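You operate a simulated robot arm through the tools that you are given. There is no shell and no other tool.

The job below is to be done with a simulated robot arm. You get a single attempt, and the scene is never put back.

## Task
Clamp corner plate one in the cradle and file its burr off.
Fine: clamp before you file and free the clamp once the burr is gone; the file ends where it was. Set down upright: flat file. Where these are worked on the way, their far stop is far enough and under half their travel is too little: red clamp.

It is judged by the outcome, as a careful person would: the job done as asked, and still so three seconds after it is handed in. It fails if anything else is knocked over, pushed out of place, dropped, spilled or broken.

## Robot
A 6-joint arm with a two-finger parallel gripper, fixed in place. Base frame: the origin is on the floor under the middle of its stand, x ahead of it, y to its left, z up; the work surface is at about z = 76. Readings come in cm, rad, newtons and seconds.
With the tool pointing down near the work surface it reaches from about 26 to 68 cm from the base axis. Its first joint turns from -1.152 to 1.152 rad. Payload 2.9 kg.
The TCP is the grasp point between the finger pads, 3 cm short of the fingertips. In the tool frame z runs along the fingers and y along their closing line. Largest opening 11 cm; finger width 2, thickness 1; the body of the gripper, 4.8 by 11.2 cm, starts 5.5 cm behind the TCP.
Orientation is told as [roll, pitch, yaw] about the base's x, y, z axes, in that order, counted from this pose: with the fingers straight down and closing along the base's y, the tool's x points along the base's -x, its y along +y and its z along -z.

## Interface
- The arm moves only by the tool step_arm. Its argument "deltas" is a list that holds one entry, the list of rows, each a list of 7 numbers: the finger opening in cm, from 0 to 11, then the shift along the tool's x, y, z in units of 500 mm (1.0 is 500 mm), then the turn, a rotation vector about the tool's x, y, z in units of 60 degrees (1.0 is 60 degrees). In form: [[[jaw, x, y, z, rx, ry, rz], ...]]. A call has 1 to 20 rows; each row is the pose to reach, as a shift and turn from the pose commanded when the call began, along the tool's axes at that moment. A call with a number of a shift or a turn outside -1 to 1 is refused whole. Each row takes 0.2 s and may step no farther than 5 cm and 0.15 rad from the row before; otherwise, or with a gripper value out of range, the whole call is refused. Where a pose cannot be reached the arm comes as near as it can. A force on the tool above 40 N (or 10 N above the force at the start of the call, whichever is more), or a blocked arm, ends the call early, and 0.2 s more pass. The fingers move at their own pace (about 10.8 cm/s each) and stop on an object; they squeeze with about 37 N. The grip force told is the motor's: it shows also when the fingers shut on nothing. Time passes only in rows, and 0.2 s behind the last, so rows that repeat a pose let the fingers close. The reply holds the time, the measured pose of the TCP, the force on the tool along the base axes, the opening and the grip force, in the units named above and with some noise, with the torque about the TCP (base axes, N m) and any sound that the robot's microphone picked up.
- Cameras (640 x 400 px; columns grow to the right, rows downward): "scene" is fixed at [5.9, 42.1, 138.33]; the picture's right is [-0.90, -0.44, 0.00], its down [-0.26, 0.53, -0.81] and it looks along [0.35, -0.73, -0.59] (base axes); focal length 323 px, centre (320, 200). "wrist" rides on the gripper at [7.2, 1.7, -10.3] in the tool frame; the picture's right is [-0.23, 0.97, 0.00], its down [-0.76, -0.18, -0.62] and it looks along [-0.61, -0.14, 0.78] (tool axes); focal length 222 px, centre (320, 200). There is no depth. A picture from a camera that has moved, and an enlarged one, comes with that camera's place and axes in the base frame and with its lens.
- grab_frame(camera): a new picture of that camera. No time passes.
- close_up(camera, box): a new picture of the part [left, top, right, bottom] of that camera's present view, enlarged. No time passes.
- hand_in(): hands the job in; it is judged then, once.

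Nothing tells you positions but the pictures and the camera data. Unless the task says otherwise, let go and move clear before handing in.

The tools are called after "Call:" as a command line: name --argument value ..., lists and objects as JSON in quotes. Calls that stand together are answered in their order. step_arm: Moves the arm, as the interface text tells. Its arguments: {"type":"object","properties":{"deltas":{"type":"array","items":{"type":"array","items":{"type":"array","items":{"type":"number"}}}}},"required":["deltas"]} The other tools are called the same way: grab_frame (camera) takes a picture; close_up (camera, box) takes an enlarged picture of a part of a camera's view; hand_in () hands the job in.

At the start:

```text
time_s: 0.0
tool_pos: [41.97, -19.92, 106.61]
orientation: [0.001, -0.001, 0.001]
force: [-0.1, 0.1, -0.4]
torque: [0.0, 0.0, 0.02]
opening: 10.99
gripper_force: 0.1
```

scene: 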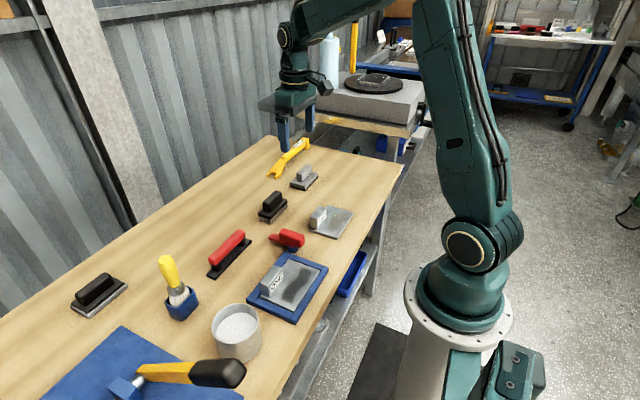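
wrist: 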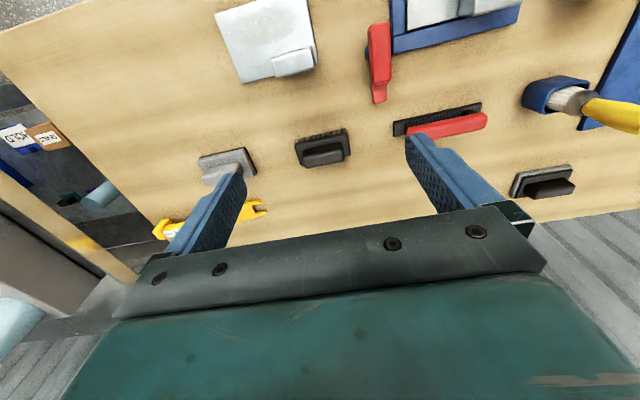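

I see a bench with a blue cradle holding a plate, a red toggle clamp beside it, another plate lying loose, and several handled blocks and tools. I'll take enlarged looks before moving anything.

Call:
close_up --camera "scene" --box '[230, 220, 350, 330]'

Call:
close_up --camera "scene" --box '[250, 150, 370, 250]'

Call:
close_up --camera "scene" --box '[60, 220, 260, 345]'

Call:
close_up --camera "wrist" --box '[200, 0, 540, 210]'

```text
3.64 times, centred on (290, 275) of scene
camera zoom: at [5.9, 42.1, 138.33], right [-0.9, -0.44, 0.0], down [-0.26, 0.53, -0.81], along [0.35, -0.73, -0.59], focal length 1173 px, centre (429, -73)
```

zoom: 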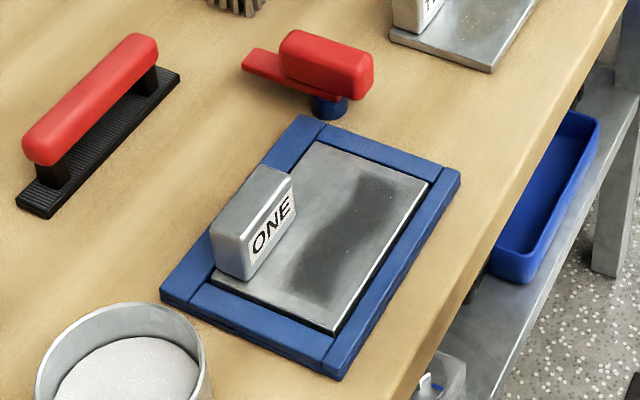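

```text
4.00 times, centred on (310, 200) of scene
camera zoom: at [5.9, 42.1, 138.33], right [-0.9, -0.44, 0.0], down [-0.26, 0.53, -0.81], along [0.35, -0.73, -0.59], focal length 1290 px, centre (360, 200)
```

zoom: 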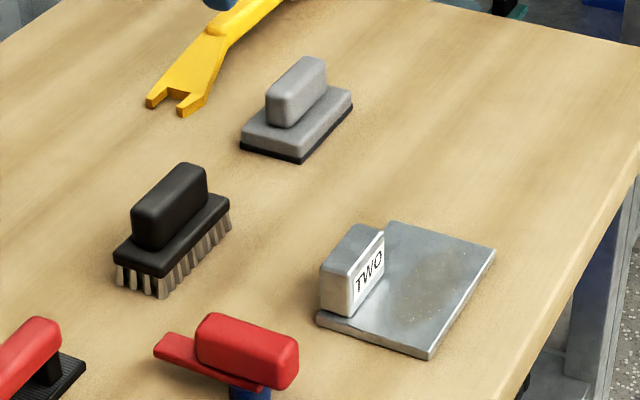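

```text
3.20 times, centred on (160, 282) of scene
camera zoom: at [5.9, 42.1, 138.33], right [-0.9, -0.44, 0.0], down [-0.26, 0.53, -0.81], along [0.35, -0.73, -0.59], focal length 1032 px, centre (832, -64)
```

zoom: 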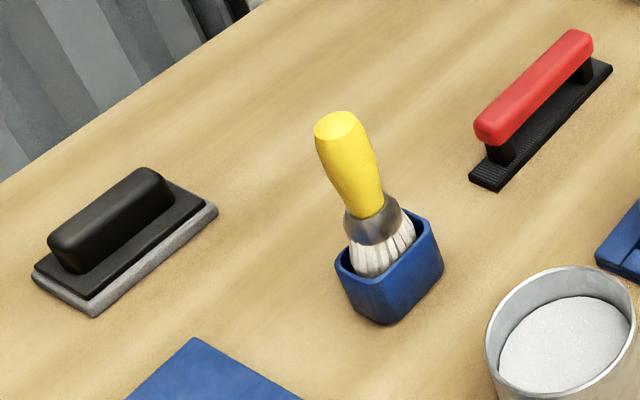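

```text
1.88 times, centred on (370, 105) of wrist
camera zoom: at [34.81, -18.34, 117.1], right [0.23, 0.97, 0.0], down [0.76, -0.18, 0.62], along [0.61, -0.14, -0.78], focal length 418 px, centre (226, 379)
```

zoom: 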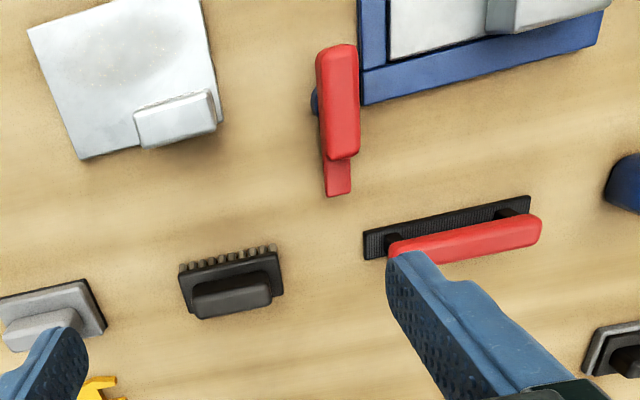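

The cradle (blue frame, roughly x 28–40, y −8 to 9) already holds plate ONE. The red swing clamp sits near (39, −11), and the red-handled black ribbed tool near (44, 10) looks like the flat file. I'll move the wrist camera over the cradle for a better look.

Call:
step_arm --deltas '[[[11, 0.04, 0.07, 0, 0, 0, 0], [11, 0.08, 0.14, 0, 0, 0, 0], [11, 0.12, 0.21, 0, 0, 0, 0], [11, 0.16, 0.28, 0, 0, 0, 0], [11, 0.2, 0.35, 0, 0, 0, 0], [11, 0.24, 0.4, 0, 0, 0, 0]]]'

Call:
grab_frame --camera "wrist"

```text
time_s: 1.4
tool_pos: [29.72, -0.09, 106.64]
orientation: [-0.002, 0.0, 0.001]
force: [0.0, 0.1, -0.2]
torque: [0.02, 0.01, 0.0]
opening: 10.99
gripper_force: 0.0
```

```text
taken
camera wrist: at [22.58, 1.52, 117.09], right [0.23, 0.97, 0.0], down [0.76, -0.18, 0.62], along [0.61, -0.14, -0.78], focal length 222 px, centre (320, 200)
```

wrist: 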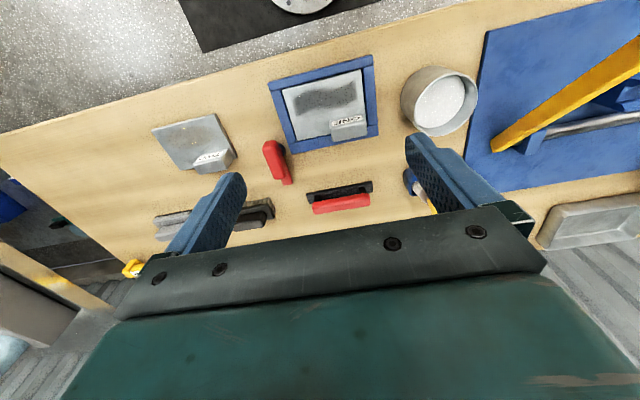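

Call:
close_up --camera "wrist" --box '[240, 40, 400, 140]'

Call:
close_up --camera "wrist" --box '[240, 120, 400, 220]'

Call:
close_up --camera "wrist" --box '[140, 100, 260, 180]'

Call:
grab_frame --camera "scene"

```text
4.00 times, centred on (320, 90) of wrist
camera zoom: at [22.58, 1.52, 117.09], right [0.23, 0.97, 0.0], down [0.76, -0.18, 0.62], along [0.61, -0.14, -0.78], focal length 888 px, centre (320, 640)
```

zoom: 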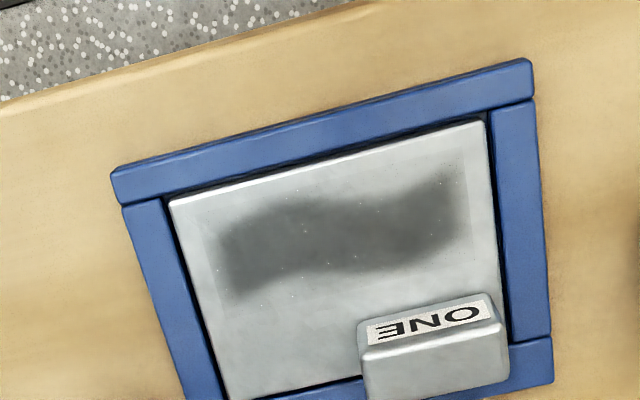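

```text
4.00 times, centred on (320, 170) of wrist
camera zoom: at [22.58, 1.52, 117.09], right [0.23, 0.97, 0.0], down [0.76, -0.18, 0.62], along [0.61, -0.14, -0.78], focal length 888 px, centre (320, 320)
```

zoom: 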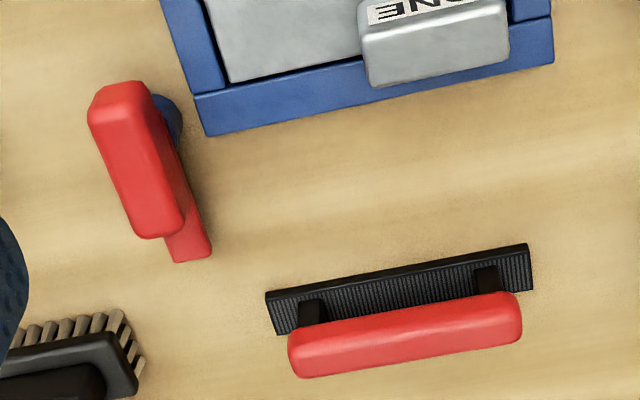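

```text
5.00 times, centred on (200, 140) of wrist
camera zoom: at [22.58, 1.52, 117.09], right [0.23, 0.97, 0.0], down [0.76, -0.18, 0.62], along [0.61, -0.14, -0.78], focal length 1111 px, centre (920, 500)
```

zoom: 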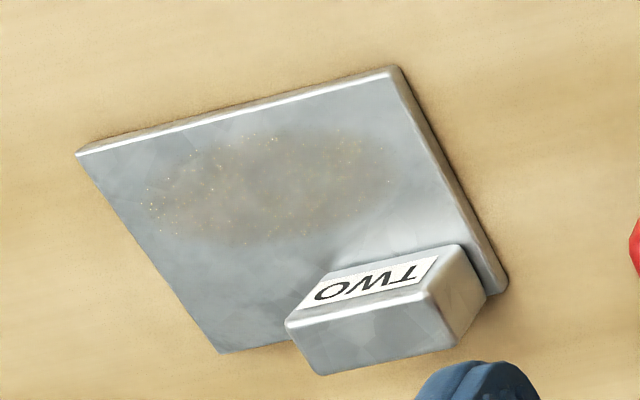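

```text
taken
```

scene: 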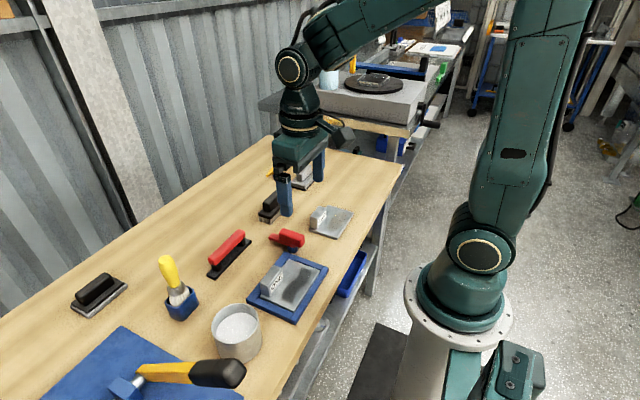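

The dark smudge on plate ONE (about x 31–34, y −5 to 5) is the burr. The file lies along y near (53, −1). The clamp post is near (39.6, −10.8), with its bar pointing +x, away from the plate. I'll move in for closer views of the clamp.

Call:
step_arm --deltas '[[[11, -0.013, -0.056, 0.046, 0, 0, 0], [11, -0.026, -0.112, 0.092, 0, 0, 0], [11, -0.039, -0.168, 0.138, 0, 0, 0], [11, -0.052, -0.224, 0.184, 0, 0, 0], [11, -0.066, -0.278, 0.232, 0, 0, 0]]]'

Call:
grab_frame --camera "wrist"

Call:
close_up --camera "wrist" --box '[280, 80, 440, 200]'

Call:
close_up --camera "scene" --box '[260, 215, 320, 265]'

Call:
close_up --camera "scene" --box '[245, 250, 335, 325]'

```text
time_s: 2.6
tool_pos: [33.17, -14.07, 95.13]
orientation: [0.0, 0.001, 0.001]
force: [0.3, 0.1, -0.1]
torque: [0.02, 0.0, -0.01]
opening: 11.02
gripper_force: 0.2
```

```text
taken
camera wrist: at [25.94, -12.39, 105.58], right [0.23, 0.97, 0.0], down [0.76, -0.18, 0.62], along [0.61, -0.14, -0.78], focal length 222 px, centre (320, 200)
```

wrist: 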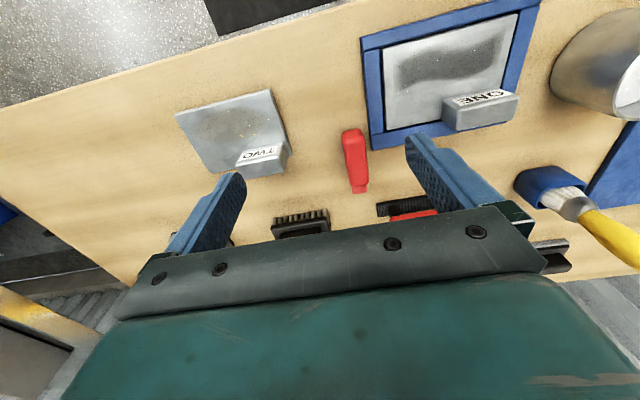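

```text
3.33 times, centred on (360, 140) of wrist
camera zoom: at [25.94, -12.39, 105.58], right [0.23, 0.97, 0.0], down [0.76, -0.18, 0.62], along [0.61, -0.14, -0.78], focal length 740 px, centre (187, 400)
```

zoom: 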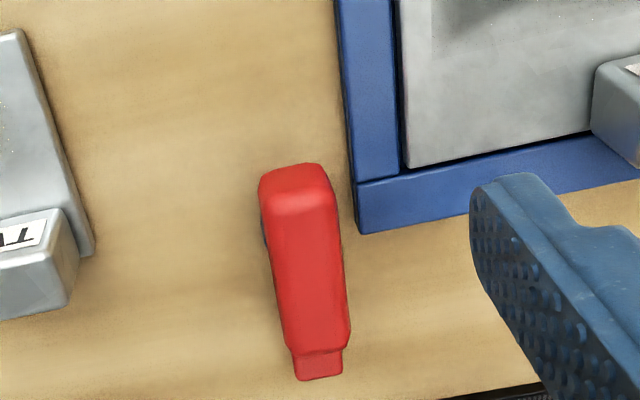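

```text
8.00 times, centred on (290, 240) of scene
camera zoom: at [5.9, 42.1, 138.33], right [-0.9, -0.44, 0.0], down [-0.26, 0.53, -0.81], along [0.35, -0.73, -0.59], focal length 2581 px, centre (560, -120)
```

zoom: 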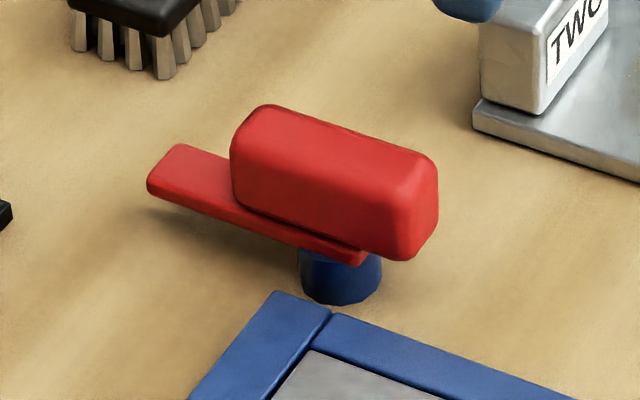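

```text
5.33 times, centred on (290, 288) of scene
camera zoom: at [5.9, 42.1, 138.33], right [-0.9, -0.44, 0.0], down [-0.26, 0.53, -0.81], along [0.35, -0.73, -0.59], focal length 1720 px, centre (480, -267)
```

zoom: 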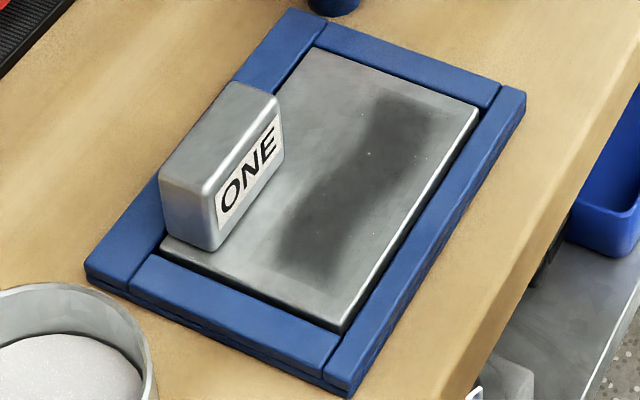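

The plate's top stands slightly proud of the cradle walls. The clamp is a bar pivoting on a blue post with the red grip centred roughly above the pivot, so I expect turning it CCW swings the bar over the plate. Next I'll hover above the clamp to check alignment.

Call:
step_arm --deltas '[[[8, -0.042, 0.02, 0.034, 0, 0, 0], [6, -0.084, 0.04, 0.068, 0, 0, 0], [5, -0.126, 0.061, 0.102, 0, 0, 0], [5, -0.126, 0.061, 0.102, 0, 0, 0]]]'

Call:
grab_frame --camera "wrist"

Call:
close_up --camera "wrist" --box '[240, 60, 400, 180]'

Call:
close_up --camera "scene" --box '[240, 165, 340, 265]'

```text
time_s: 3.6
tool_pos: [39.69, -10.73, 90.02]
orientation: [-0.001, 0.001, 0.001]
force: [0.5, -0.5, 0.2]
torque: [0.0, 0.01, -0.01]
opening: 5.02
gripper_force: 0.3
```

```text
taken
camera wrist: at [32.43, -9.16, 100.41], right [0.23, 0.97, 0.0], down [0.76, -0.18, 0.62], along [0.61, -0.14, -0.78], focal length 222 px, centre (320, 200)
```

wrist: 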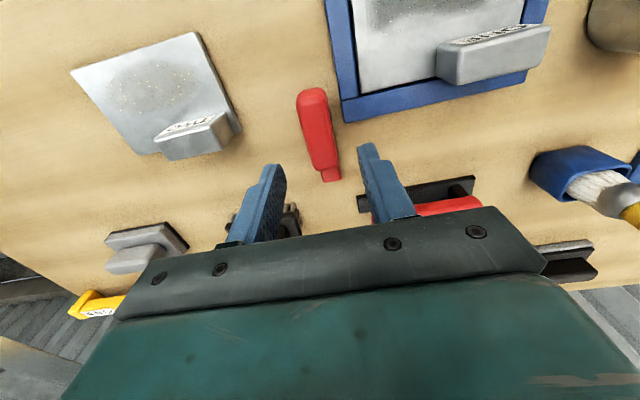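

```text
3.33 times, centred on (320, 120) of wrist
camera zoom: at [32.43, -9.16, 100.41], right [0.23, 0.97, 0.0], down [0.76, -0.18, 0.62], along [0.61, -0.14, -0.78], focal length 740 px, centre (320, 467)
```

zoom: 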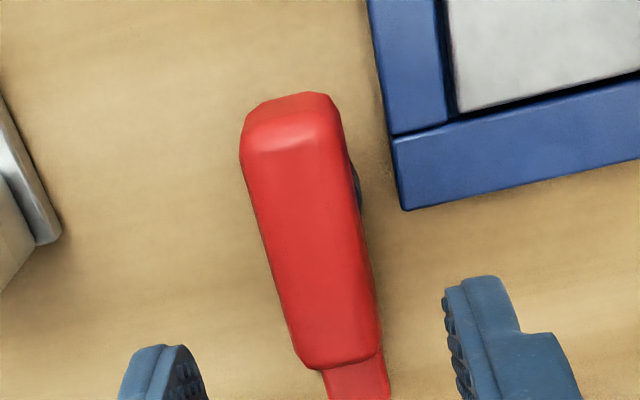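

```text
4.00 times, centred on (290, 215) of scene
camera zoom: at [5.91, 42.1, 138.33], right [-0.9, -0.44, 0.0], down [-0.26, 0.53, -0.81], along [0.35, -0.73, -0.59], focal length 1290 px, centre (440, 140)
```

zoom: 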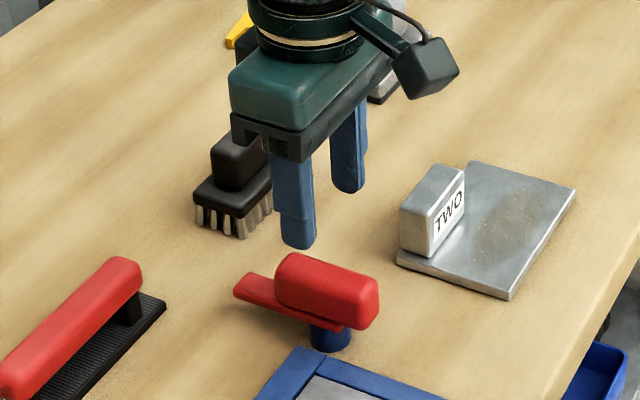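

The grip sits at about x 37–43.4, y −10.95, and the post is at about x 39.7, so the TCP is nearly over the pivot. I'll lower around the grip with fingertips kept above cradle height, then close.

Call:
step_arm --deltas '[[[5, 0.001, -0.004, 0.06, 0, 0, 0], [5, 0.001, -0.004, 0.12, 0, 0, 0], [5, 0.001, -0.004, 0.15, 0, 0, 0], [5, 0.001, -0.004, 0.176, 0, 0, 0], [5, 0.001, -0.004, 0.176, 0, 0, 0]]]'

Call:
grab_frame --camera "wrist"

Call:
close_up --camera "scene" --box '[240, 190, 340, 265]'

```text
time_s: 4.8
tool_pos: [39.52, -10.95, 81.08]
orientation: [0.001, 0.001, 0.001]
force: [0.8, -0.1, -0.7]
torque: [0.0, -0.02, 0.01]
opening: 4.99
gripper_force: 0.0
```

```text
taken
camera wrist: at [32.34, -9.35, 91.49], right [0.23, 0.97, 0.0], down [0.76, -0.18, 0.62], along [0.61, -0.14, -0.78], focal length 222 px, centre (320, 200)
```

wrist: 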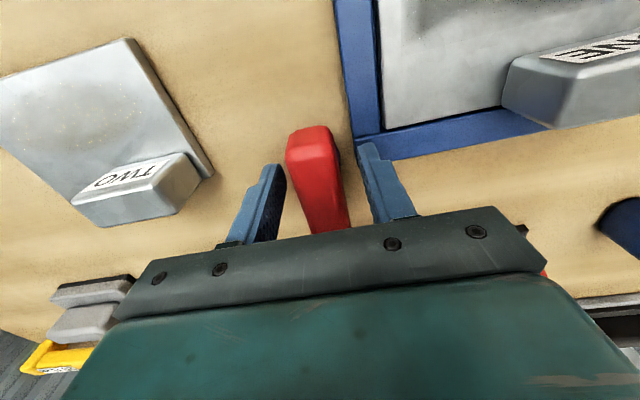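

```text
5.33 times, centred on (290, 228) of scene
camera zoom: at [5.91, 42.1, 138.33], right [-0.9, -0.44, 0.0], down [-0.26, 0.53, -0.81], along [0.35, -0.73, -0.59], focal length 1720 px, centre (480, 53)
```

zoom: 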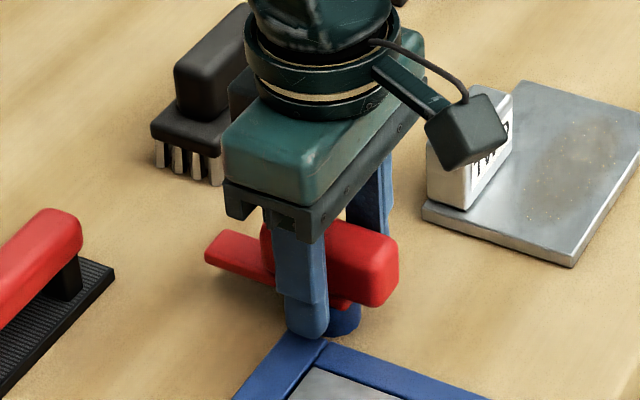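

The fingers straddle the grip directly above the post. I'll close on it now.

Call:
step_arm --deltas '[[[0, 0, 0, 0, 0, 0, 0], [0, 0, 0, 0, 0, 0, 0], [0, 0, 0, 0, 0, 0, 0]]]'

Call:
close_up --camera "scene" --box '[240, 190, 340, 265]'

```text
time_s: 5.6
tool_pos: [39.51, -11.03, 81.03]
orientation: [0.0, -0.001, -0.001]
force: [1.4, -1.7, -5.9]
torque: [-0.1, -0.09, -0.05]
opening: 2.75
gripper_force: 45.3
```

```text
5.33 times, centred on (290, 228) of scene
camera zoom: at [5.92, 42.09, 138.33], right [-0.9, -0.44, 0.0], down [-0.26, 0.53, -0.81], along [0.35, -0.73, -0.59], focal length 1720 px, centre (480, 53)
```

zoom: 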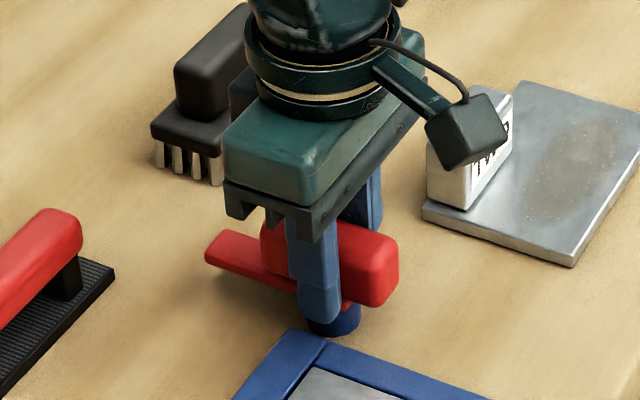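

I have the grip (2.75 cm wide). Now I'll try a small CCW turn about the vertical and check how it responds.

Call:
step_arm --deltas '[[[0, 0, 0, 0, 0, 0, -0.1], [0, 0, 0, 0, 0, 0, -0.2], [0, 0, 0, 0, 0, 0, -0.3]]]'

Call:
close_up --camera "scene" --box '[240, 190, 340, 265]'

```text
time_s: 6.4
tool_pos: [39.28, -11.18, 81.09]
orientation: [-0.001, 0.008, 0.311]
force: [-20.7, -13.7, 3.1]
torque: [-0.46, 0.6, -0.9]
opening: 2.75
gripper_force: 45.5
```

```text
5.33 times, centred on (290, 228) of scene
camera zoom: at [5.86, 42.07, 138.34], right [-0.9, -0.44, 0.0], down [-0.26, 0.53, -0.81], along [0.35, -0.73, -0.59], focal length 1720 px, centre (480, 53)
```

zoom: 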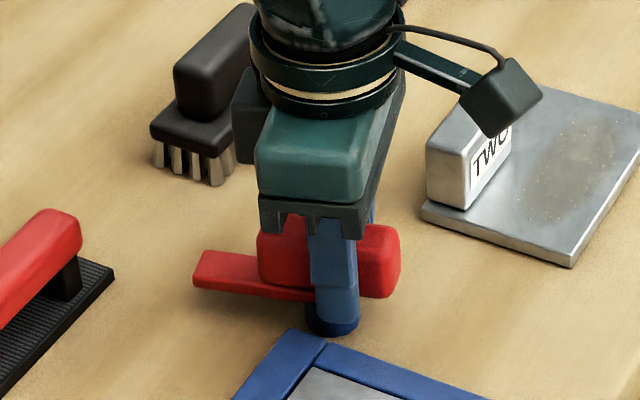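

The lever turned CCW with the gripper, so the direction is right. The side force shows the pivot is slightly off my grip axis, towards about (39.9, −11.8). I'll shift to relieve that force and carry on along an arc.

Call:
step_arm --deltas '[[[0, 0.0058, -0.0017, 0, 0, 0, 0], [0, 0.0078, -0.0028, 0, 0, 0, -0.1], [0, 0.009, -0.0035, 0, 0, 0, -0.2], [0, 0.01, -0.0041, 0, 0, 0, -0.28]]]'

Call:
close_up --camera "scene" --box '[240, 190, 340, 265]'

```text
time_s: 7.4
tool_pos: [39.21, -11.61, 80.96]
orientation: [-0.001, 0.004, 0.606]
force: [-10.3, -16.7, -25.2]
torque: [-0.41, 0.46, -0.75]
opening: 2.74
gripper_force: 45.1
```

```text
5.33 times, centred on (290, 228) of scene
camera zoom: at [5.92, 42.05, 138.34], right [-0.9, -0.44, 0.0], down [-0.26, 0.53, -0.81], along [0.35, -0.73, -0.59], focal length 1720 px, centre (480, 53)
```

zoom: 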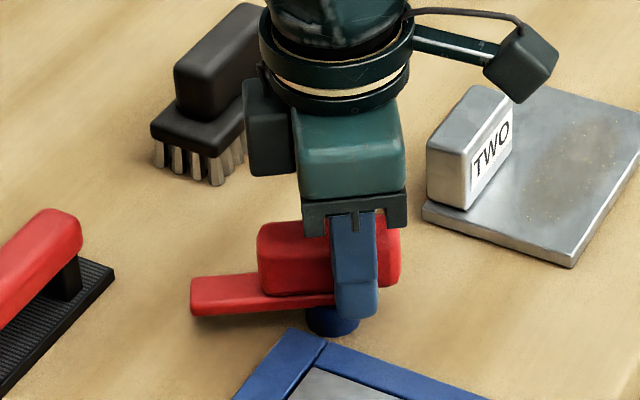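

Turning is going smoothly (0.61 rad so far) with moderate constraint forces. I refined the pivot estimate to about (40.1, −11.9), and I'll continue the arc while easing the force.

Call:
step_arm --deltas '[[[0, 0.0034, -0.0025, 0.002, 0, 0, 0], [0, 0.005, -0.0043, 0.002, 0, 0, -0.1], [0, 0.0062, -0.0055, 0.002, 0, 0, -0.2], [0, 0.0067, -0.0061, 0.002, 0, 0, -0.28]]]'

Call:
close_up --camera "scene" --box '[240, 190, 340, 265]'

Call:
grab_frame --camera "wrist"

```text
time_s: 8.4
tool_pos: [39.15, -12.25, 80.96]
orientation: [-0.003, 0.004, 0.899]
force: [-7.7, -20.6, -2.0]
torque: [-0.19, 0.86, -0.49]
opening: 2.63
gripper_force: 44.8
```

```text
5.33 times, centred on (290, 228) of scene
camera zoom: at [5.89, 42.05, 138.34], right [-0.9, -0.44, 0.0], down [-0.26, 0.53, -0.81], along [0.35, -0.73, -0.59], focal length 1720 px, centre (480, 53)
```

zoom: 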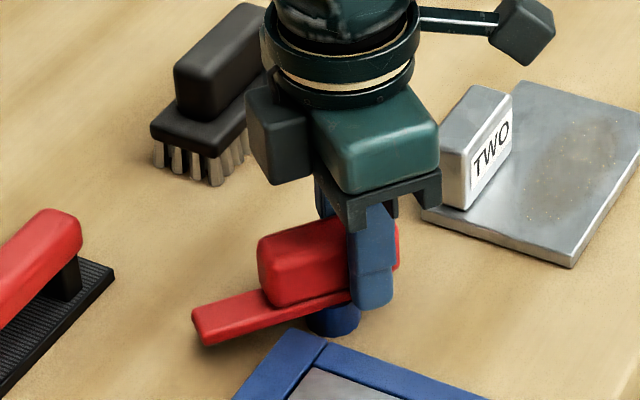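

```text
taken
camera wrist: at [33.31, -16.7, 91.56], right [-0.62, 0.78, -0.01], down [0.61, 0.49, 0.62], along [0.49, 0.38, -0.78], focal length 222 px, centre (320, 200)
```

wrist: 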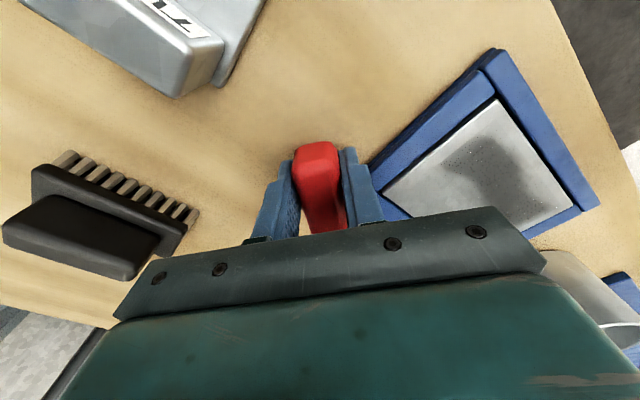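

The bar is about half way round. The steady push along the grip suggests my fingertips are low enough to wedge on the round post, and they have slid toward the grip's rear end. I'll let go, recentre over the pivot a little higher, and re-grip.

Call:
step_arm --deltas '[[[4.2, 0, 0, 0, 0, 0, 0], [4.2, 0, 0, 0, 0, 0, 0], [4.2, -0.01, -0.001, -0.014, 0, 0, 0], [4.2, -0.023, -0.0022, -0.014, 0, 0, 0], [4.2, -0.023, -0.0022, -0.014, 0, 0, 0]]]'

Call:
close_up --camera "scene" --box '[240, 190, 340, 265]'

Call:
grab_frame --camera "wrist"

Call:
close_up --camera "wrist" --box '[260, 110, 380, 240]'

```text
time_s: 9.6
tool_pos: [39.77, -11.03, 81.67]
orientation: [0.002, 0.0, 0.901]
force: [0.1, 1.1, 0.1]
torque: [-0.01, -0.01, 0.01]
opening: 4.2
gripper_force: 0.0
```

```text
5.33 times, centred on (290, 228) of scene
camera zoom: at [5.9, 42.1, 138.33], right [-0.9, -0.44, 0.0], down [-0.26, 0.53, -0.81], along [0.35, -0.73, -0.59], focal length 1720 px, centre (480, 53)
```

zoom: 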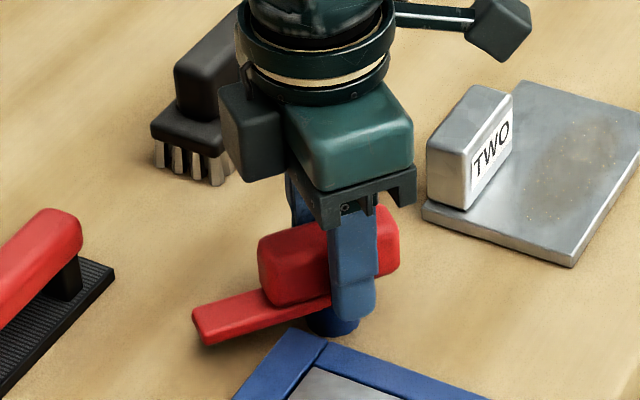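

```text
taken
camera wrist: at [34.07, -15.72, 92.15], right [-0.62, 0.78, 0.0], down [0.61, 0.49, 0.62], along [0.49, 0.39, -0.78], focal length 222 px, centre (320, 200)
```

wrist: 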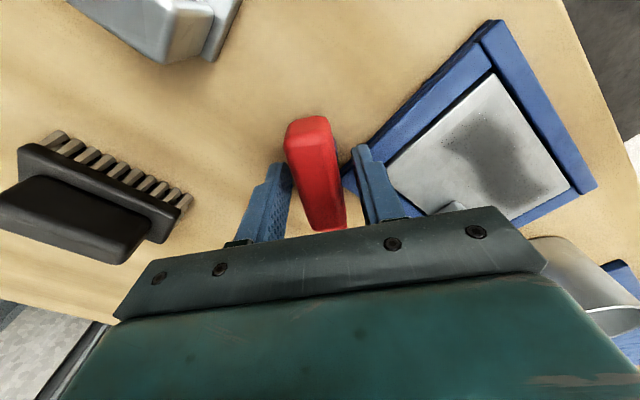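

```text
3.08 times, centred on (320, 175) of wrist
camera zoom: at [34.07, -15.72, 92.15], right [-0.62, 0.78, 0.0], down [0.61, 0.49, 0.62], along [0.49, 0.39, -0.78], focal length 684 px, centre (320, 277)
```

zoom: 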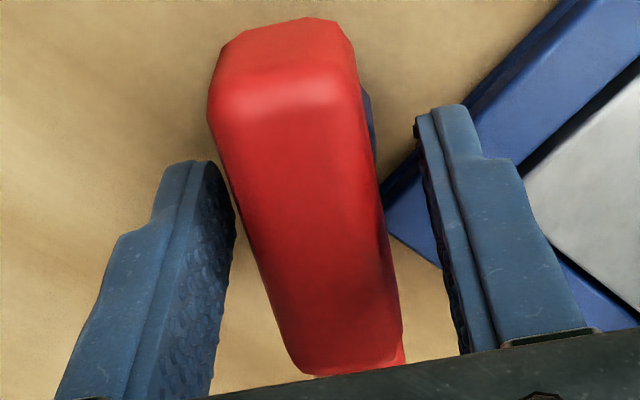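

The lever stayed where I left it, and the grip is slightly toward my left finger. I'll shift 0.2 cm that way and close again.

Call:
step_arm --deltas '[[[4.2, 0, -0.004, 0, 0, 0, 0], [0, 0, -0.004, 0, 0, 0, 0], [0, 0, -0.004, 0, 0, 0, 0], [0, 0, -0.004, 0, 0, 0, 0]]]'

```text
time_s: 10.6
tool_pos: [39.85, -11.1, 81.72]
orientation: [0.002, 0.0, 0.9]
force: [-5.1, 2.6, 3.8]
torque: [0.06, -0.15, 0.03]
opening: 2.6
gripper_force: 44.9
```

Gripped again at 2.6 cm with low side force, which fits the idea that I was wedging on the post earlier. I'll continue turning about the current axis.

Call:
step_arm --deltas '[[[0, 0, 0, 0, 0, 0, -0.1], [0, 0, 0, 0, 0, 0, -0.2], [0, 0, 0, 0, 0, 0, -0.3]]]'

Call:
close_up --camera "scene" --box '[240, 190, 340, 265]'

```text
time_s: 11.4
tool_pos: [39.92, -10.97, 81.71]
orientation: [0.002, 0.001, 1.215]
force: [-2.7, 0.9, -3.5]
torque: [0.05, 0.39, -0.03]
opening: 2.62
gripper_force: 44.5
```

```text
5.33 times, centred on (290, 228) of scene
camera zoom: at [5.9, 42.1, 138.33], right [-0.9, -0.44, 0.0], down [-0.26, 0.53, -0.81], along [0.35, -0.73, -0.59], focal length 1720 px, centre (480, 53)
```

zoom: 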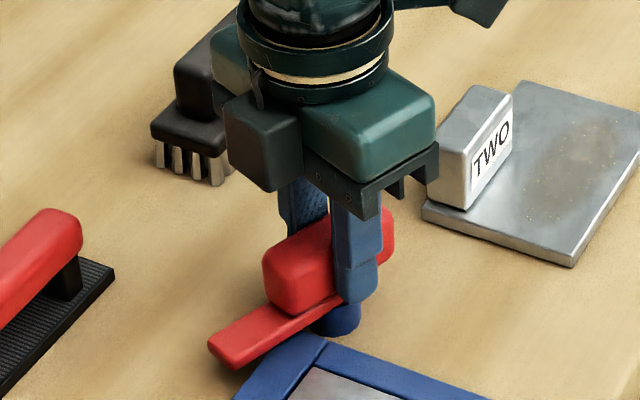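

The forces are very low now and the lever is turning freely. I'll continue toward the cradle.

Call:
step_arm --deltas '[[[0, 0, 0, 0, 0, 0, -0.1], [0, 0, 0, 0, 0, 0, -0.2], [0, 0, 0, 0, 0, 0, -0.3]]]'

Call:
close_up --camera "scene" --box '[240, 190, 340, 265]'

```text
time_s: 12.2
tool_pos: [40.09, -11.14, 81.76]
orientation: [0.0, 0.0, 1.532]
force: [1.4, -4.1, -15.5]
torque: [0.48, 0.21, -0.05]
opening: 2.61
gripper_force: 44.8
```

```text
5.33 times, centred on (290, 228) of scene
camera zoom: at [5.93, 42.08, 138.33], right [-0.9, -0.44, 0.0], down [-0.26, 0.53, -0.81], along [0.35, -0.73, -0.59], focal length 1720 px, centre (480, 53)
```

zoom: 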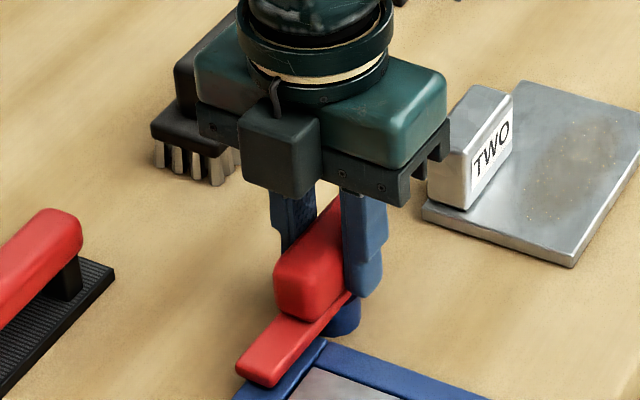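

The bar is now over the cradle's corner with no stop yet. I'll keep turning.

Call:
step_arm --deltas '[[[0, 0, 0, 0, 0, 0, -0.1], [0, 0, 0, 0, 0, 0, -0.2], [0, 0, 0, 0, 0, 0, -0.3]]]'

Call:
close_up --camera "scene" --box '[240, 200, 340, 275]'

Call:
grab_frame --camera "wrist"

```text
time_s: 13.0
tool_pos: [40.08, -11.21, 81.72]
orientation: [0.0, -0.001, 1.844]
force: [4.4, -6.1, -28.5]
torque: [-0.5, -0.35, -0.02]
opening: 2.59
gripper_force: 45.4
```

```text
5.33 times, centred on (290, 238) of scene
camera zoom: at [5.95, 42.07, 138.33], right [-0.9, -0.44, 0.0], down [-0.26, 0.53, -0.81], along [0.35, -0.73, -0.59], focal length 1720 px, centre (480, 0)
```

zoom: 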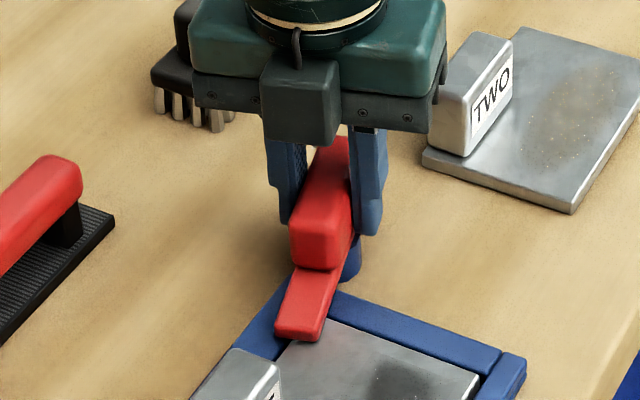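

```text
taken
camera wrist: at [40.44, -18.62, 92.17], right [-1.0, -0.05, 0.0], down [-0.04, 0.78, 0.62], along [-0.03, 0.62, -0.78], focal length 222 px, centre (320, 200)
```

wrist: 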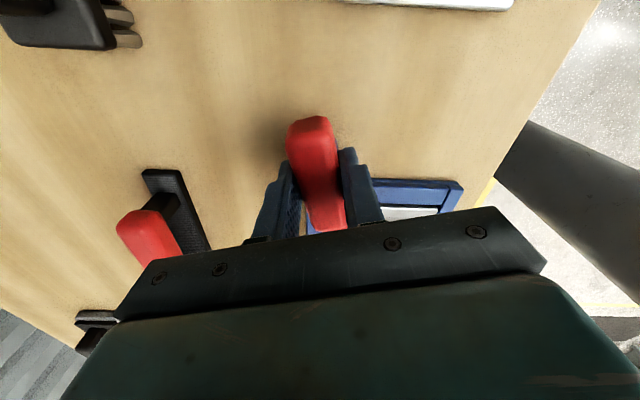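

The bar tip is now over plate ONE's corner, at about 106°. A downward pull is building, so I'll ease down slightly and keep turning until I feel the stop.

Call:
step_arm --deltas '[[[0, 0, 0, 0.004, 0, 0, 0], [0, 0, 0, 0.004, 0, 0, -0.08], [0, 0, 0, 0.004, 0, 0, -0.16]]]'

Call:
close_up --camera "scene" --box '[240, 200, 340, 275]'

```text
time_s: 13.8
tool_pos: [40.06, -11.17, 81.79]
orientation: [-0.003, 0.002, 2.01]
force: [-3.8, -0.5, 22.5]
torque: [0.25, 0.58, -1.51]
opening: 2.76
gripper_force: 45.1
```

```text
5.33 times, centred on (290, 238) of scene
camera zoom: at [5.87, 42.1, 138.33], right [-0.9, -0.44, 0.0], down [-0.26, 0.53, -0.81], along [0.35, -0.73, -0.59], focal length 1720 px, centre (480, 0)
```

zoom: 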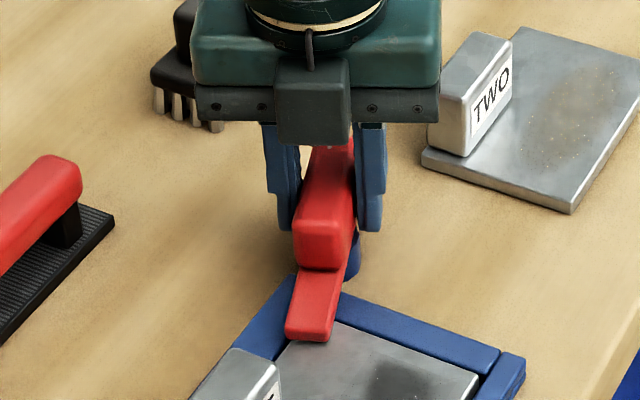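

The yaw torque jumped to −1.5 N·m and the fingers were forced slightly open. That's the clamp's far stop, with the bar over the plate corner. I'll relax the twist, open, and rise clear.

Call:
step_arm --deltas '[[[0, 0, 0, -0.002, 0, 0, 0.06], [4.6, 0, 0, -0.002, 0, 0, 0.06], [4.6, 0, 0, -0.002, 0, 0, 0.06], [4.6, 0, 0, -0.05, 0, 0, 0.06], [4.6, 0, 0, -0.1, 0, 0, 0.06], [4.6, 0, 0, -0.2, 0, 0, 0.06], [6, 0, 0, -0.3, 0, 0, 0.06]]]'

Call:
grab_frame --camera "scene"

Call:
close_up --camera "scene" --box '[240, 215, 340, 325]'

Call:
grab_frame --camera "wrist"

```text
time_s: 15.4
tool_pos: [39.96, -10.94, 96.67]
orientation: [-0.001, -0.003, 1.947]
force: [-0.1, -0.2, 0.8]
torque: [-0.01, -0.02, -0.01]
opening: 5.97
gripper_force: 0.0
```

```text
taken
```

scene: 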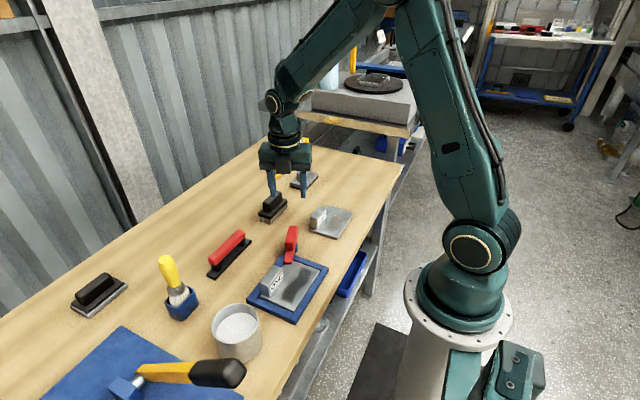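

```text
3.64 times, centred on (290, 270) of scene
camera zoom: at [5.9, 42.1, 138.33], right [-0.9, -0.44, 0.0], down [-0.26, 0.53, -0.81], along [0.35, -0.73, -0.59], focal length 1173 px, centre (429, -54)
```

zoom: 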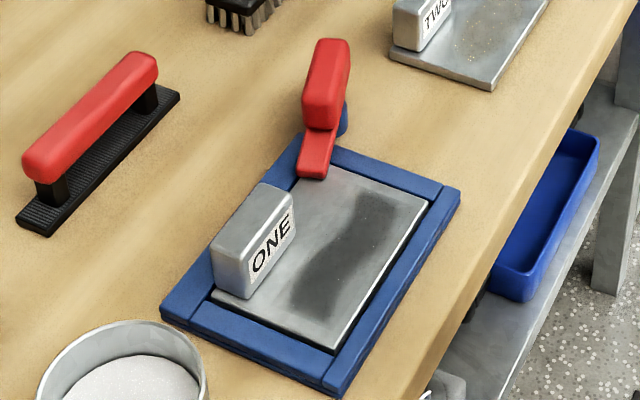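

```text
taken
camera wrist: at [41.16, -18.34, 107.08], right [-0.99, -0.15, 0.0], down [-0.11, 0.77, 0.62], along [-0.09, 0.62, -0.78], focal length 222 px, centre (320, 200)
```

wrist: 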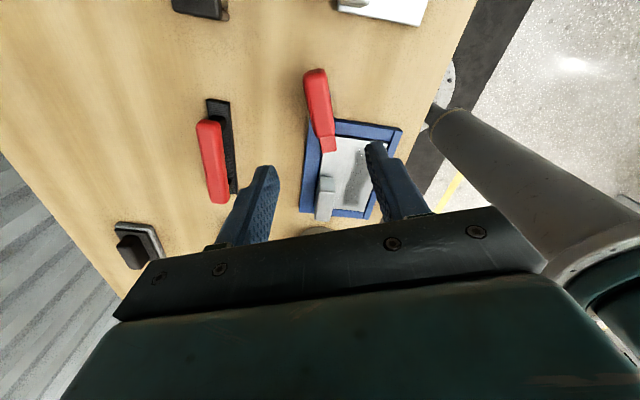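

The clamp is home: the bar sits over the corner of plate ONE, and the burr is clear of it. Next is the file. I'll move above its handle near (53, −1) with the fingers closing along x.

Call:
step_arm --deltas '[[[6, -0.018, -0.063, 0.007, 0, 0, 0.072], [6, -0.036, -0.127, 0.014, 0, 0, 0.144], [6, -0.054, -0.19, 0.02, 0, 0, 0.216], [6, -0.072, -0.254, 0.027, 0, 0, 0.288], [6, -0.09, -0.317, 0.034, 0, 0, 0.359], [6, -0.09, -0.317, 0.034, 0, 0, 0.359]]]'

Call:
grab_frame --camera "wrist"

Call:
close_up --camera "wrist" --box '[220, 30, 420, 180]'

Call:
close_up --camera "scene" --box '[180, 190, 300, 290]'

```text
time_s: 16.8
tool_pos: [53.15, -0.96, 94.79]
orientation: [0.0, 0.0, 1.569]
force: [0.2, 0.4, -0.1]
torque: [-0.01, -0.03, 0.0]
opening: 6.01
gripper_force: 0.0
```

```text
taken
camera wrist: at [51.51, -8.22, 105.29], right [-0.97, 0.23, 0.0], down [0.18, 0.76, 0.62], along [0.14, 0.61, -0.78], focal length 222 px, centre (320, 200)
```

wrist: 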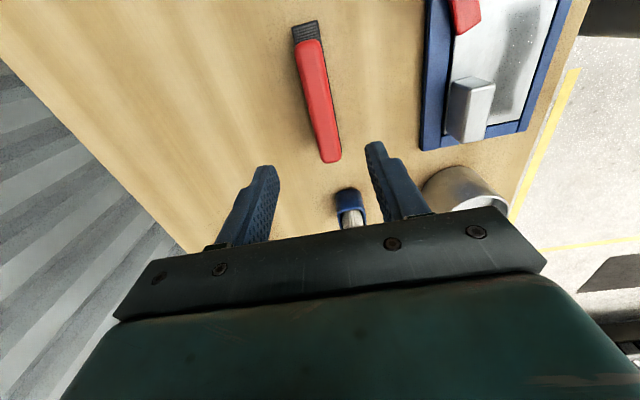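

```text
2.67 times, centred on (320, 105) of wrist
camera zoom: at [51.51, -8.22, 105.29], right [-0.97, 0.23, 0.0], down [0.18, 0.76, 0.62], along [0.14, 0.61, -0.78], focal length 592 px, centre (320, 453)
```

zoom: 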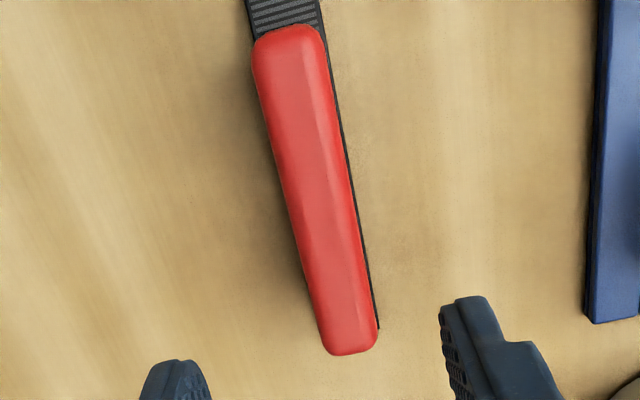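

```text
4.00 times, centred on (240, 240) of scene
camera zoom: at [5.9, 42.1, 138.33], right [-0.9, -0.44, 0.0], down [-0.26, 0.53, -0.81], along [0.35, -0.73, -0.59], focal length 1290 px, centre (640, 40)
```

zoom: 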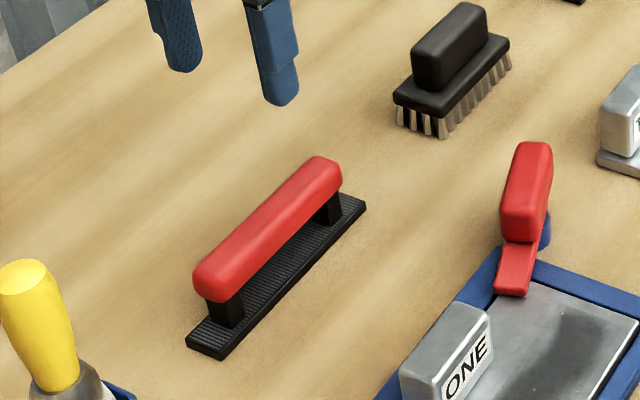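

The file's handle runs along y from about −6.9 to 5.2 at x ≈ 53, and I'm centred over it within about 0.1 cm. I'll descend part way and check before gripping.

Call:
step_arm --deltas '[[[5, 0, 0, 0.08, 0, 0, 0], [5, 0, 0, 0.16, 0, 0, 0], [5, 0, 0, 0.22, 0, 0, 0], [5, 0, 0, 0.25, 0, 0, 0], [5, 0, 0, 0.25, 0, 0, 0]]]'

Call:
grab_frame --camera "wrist"

Call:
close_up --camera "scene" --box '[180, 200, 300, 290]'

```text
time_s: 18.0
tool_pos: [52.92, -0.99, 82.35]
orientation: [0.0, -0.001, 1.572]
force: [-0.1, -0.7, 0.3]
torque: [-0.02, 0.0, 0.01]
opening: 5.01
gripper_force: 0.0
```

```text
taken
camera wrist: at [51.38, -8.34, 92.81], right [-0.97, 0.23, 0.0], down [0.18, 0.76, 0.62], along [0.14, 0.61, -0.78], focal length 222 px, centre (320, 200)
```

wrist: 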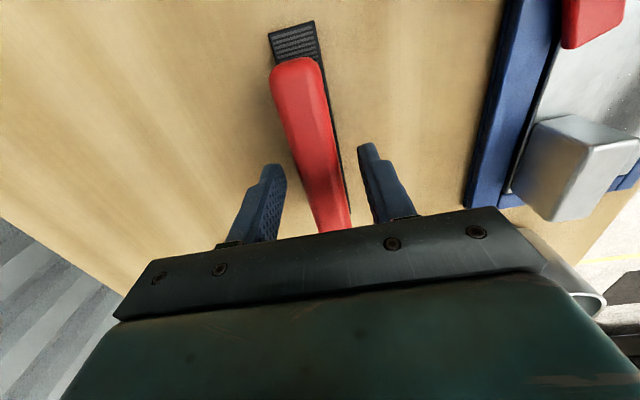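

```text
4.44 times, centred on (240, 245) of scene
camera zoom: at [5.91, 42.1, 138.33], right [-0.9, -0.44, 0.0], down [-0.26, 0.53, -0.81], along [0.35, -0.73, -0.59], focal length 1434 px, centre (676, 0)
```

zoom: 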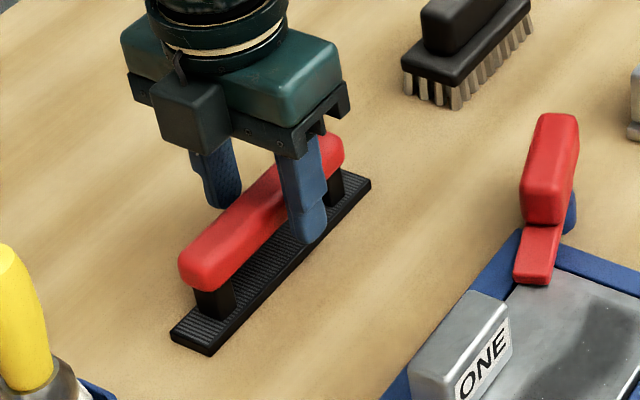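

The fingers straddle the handle cleanly. I'll lower the last bit, keeping the tips above the file's base, and close.

Call:
step_arm --deltas '[[[5, 0, 0, 0.018, 0, 0, 0], [5, 0, 0, 0.035, 0, 0, 0], [0, 0, 0, 0.035, 0, 0, 0], [0, 0, 0, 0.035, 0, 0, 0], [0, 0, 0, 0.035, 0, 0, 0]]]'

Call:
close_up --camera "scene" --box '[180, 200, 300, 290]'

Call:
grab_frame --camera "wrist"

```text
time_s: 19.2
tool_pos: [52.95, -1.12, 80.77]
orientation: [-0.002, 0.0, 1.571]
force: [0.3, 0.0, 0.6]
torque: [-0.01, 0.01, -0.01]
opening: 2.57
gripper_force: 37.1
```

```text
4.44 times, centred on (240, 245) of scene
camera zoom: at [5.91, 42.1, 138.33], right [-0.9, -0.44, 0.0], down [-0.26, 0.53, -0.81], along [0.35, -0.73, -0.59], focal length 1434 px, centre (676, 0)
```

zoom: 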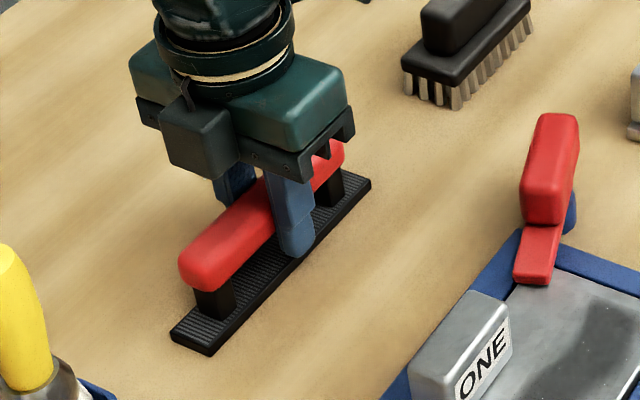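

```text
taken
camera wrist: at [51.36, -8.4, 91.07], right [-0.97, 0.23, 0.0], down [0.18, 0.76, 0.62], along [0.14, 0.61, -0.78], focal length 222 px, centre (320, 200)
```

wrist: 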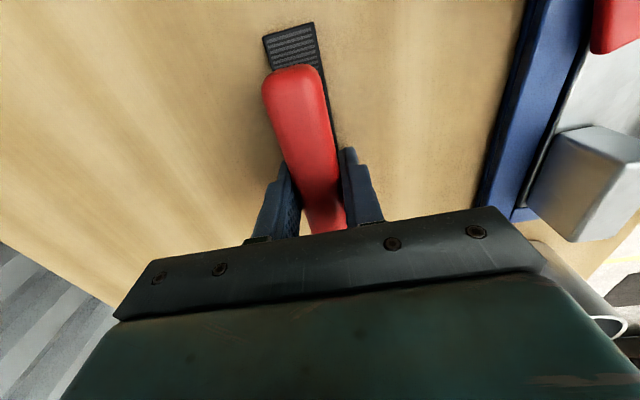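

I have the file gripped at its middle (2.57 cm). I'll lift it straight up 10 cm, keeping the orientation fixed so I can return it exactly.

Call:
step_arm --deltas '[[[0, 0, 0, -0.02, 0, 0, 0], [0, 0, 0, -0.08, 0, 0, 0], [0, 0, 0, -0.14, 0, 0, 0], [0, 0, 0, -0.2, 0, 0, 0], [0, 0, 0, -0.2, 0, 0, 0]]]'

Call:
close_up --camera "scene" --box '[160, 140, 320, 290]'

Call:
grab_frame --camera "wrist"

```text
time_s: 20.4
tool_pos: [52.96, -1.03, 90.6]
orientation: [0.0, 0.0, 1.573]
force: [0.8, -0.1, -2.8]
torque: [0.0, 0.0, -0.02]
opening: 2.55
gripper_force: 37.7
```

```text
2.67 times, centred on (240, 215) of scene
camera zoom: at [5.91, 42.1, 138.33], right [-0.9, -0.44, 0.0], down [-0.26, 0.53, -0.81], along [0.35, -0.73, -0.59], focal length 860 px, centre (533, 160)
```

zoom: 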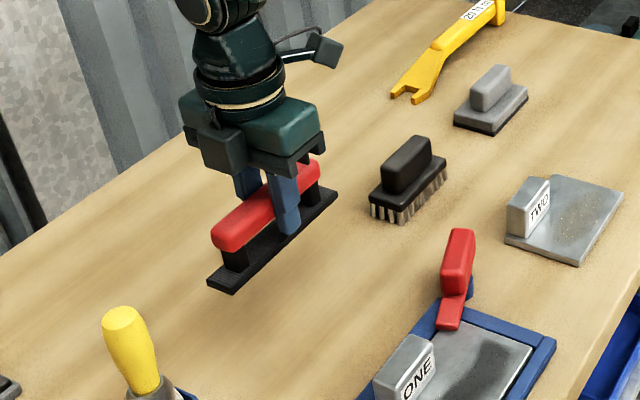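

```text
taken
camera wrist: at [51.39, -8.46, 101.07], right [-0.97, 0.23, 0.0], down [0.18, 0.76, 0.62], along [0.14, 0.61, -0.78], focal length 222 px, centre (320, 200)
```

wrist: 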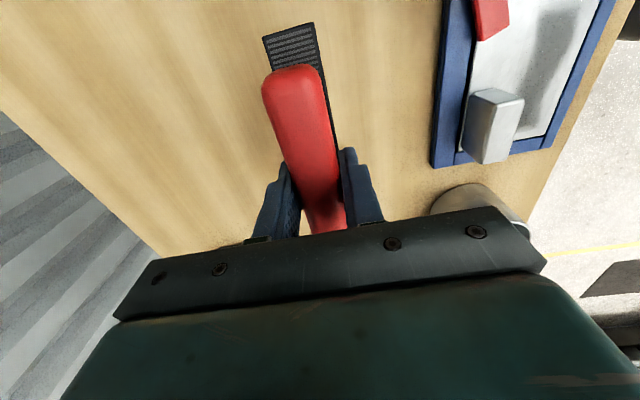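

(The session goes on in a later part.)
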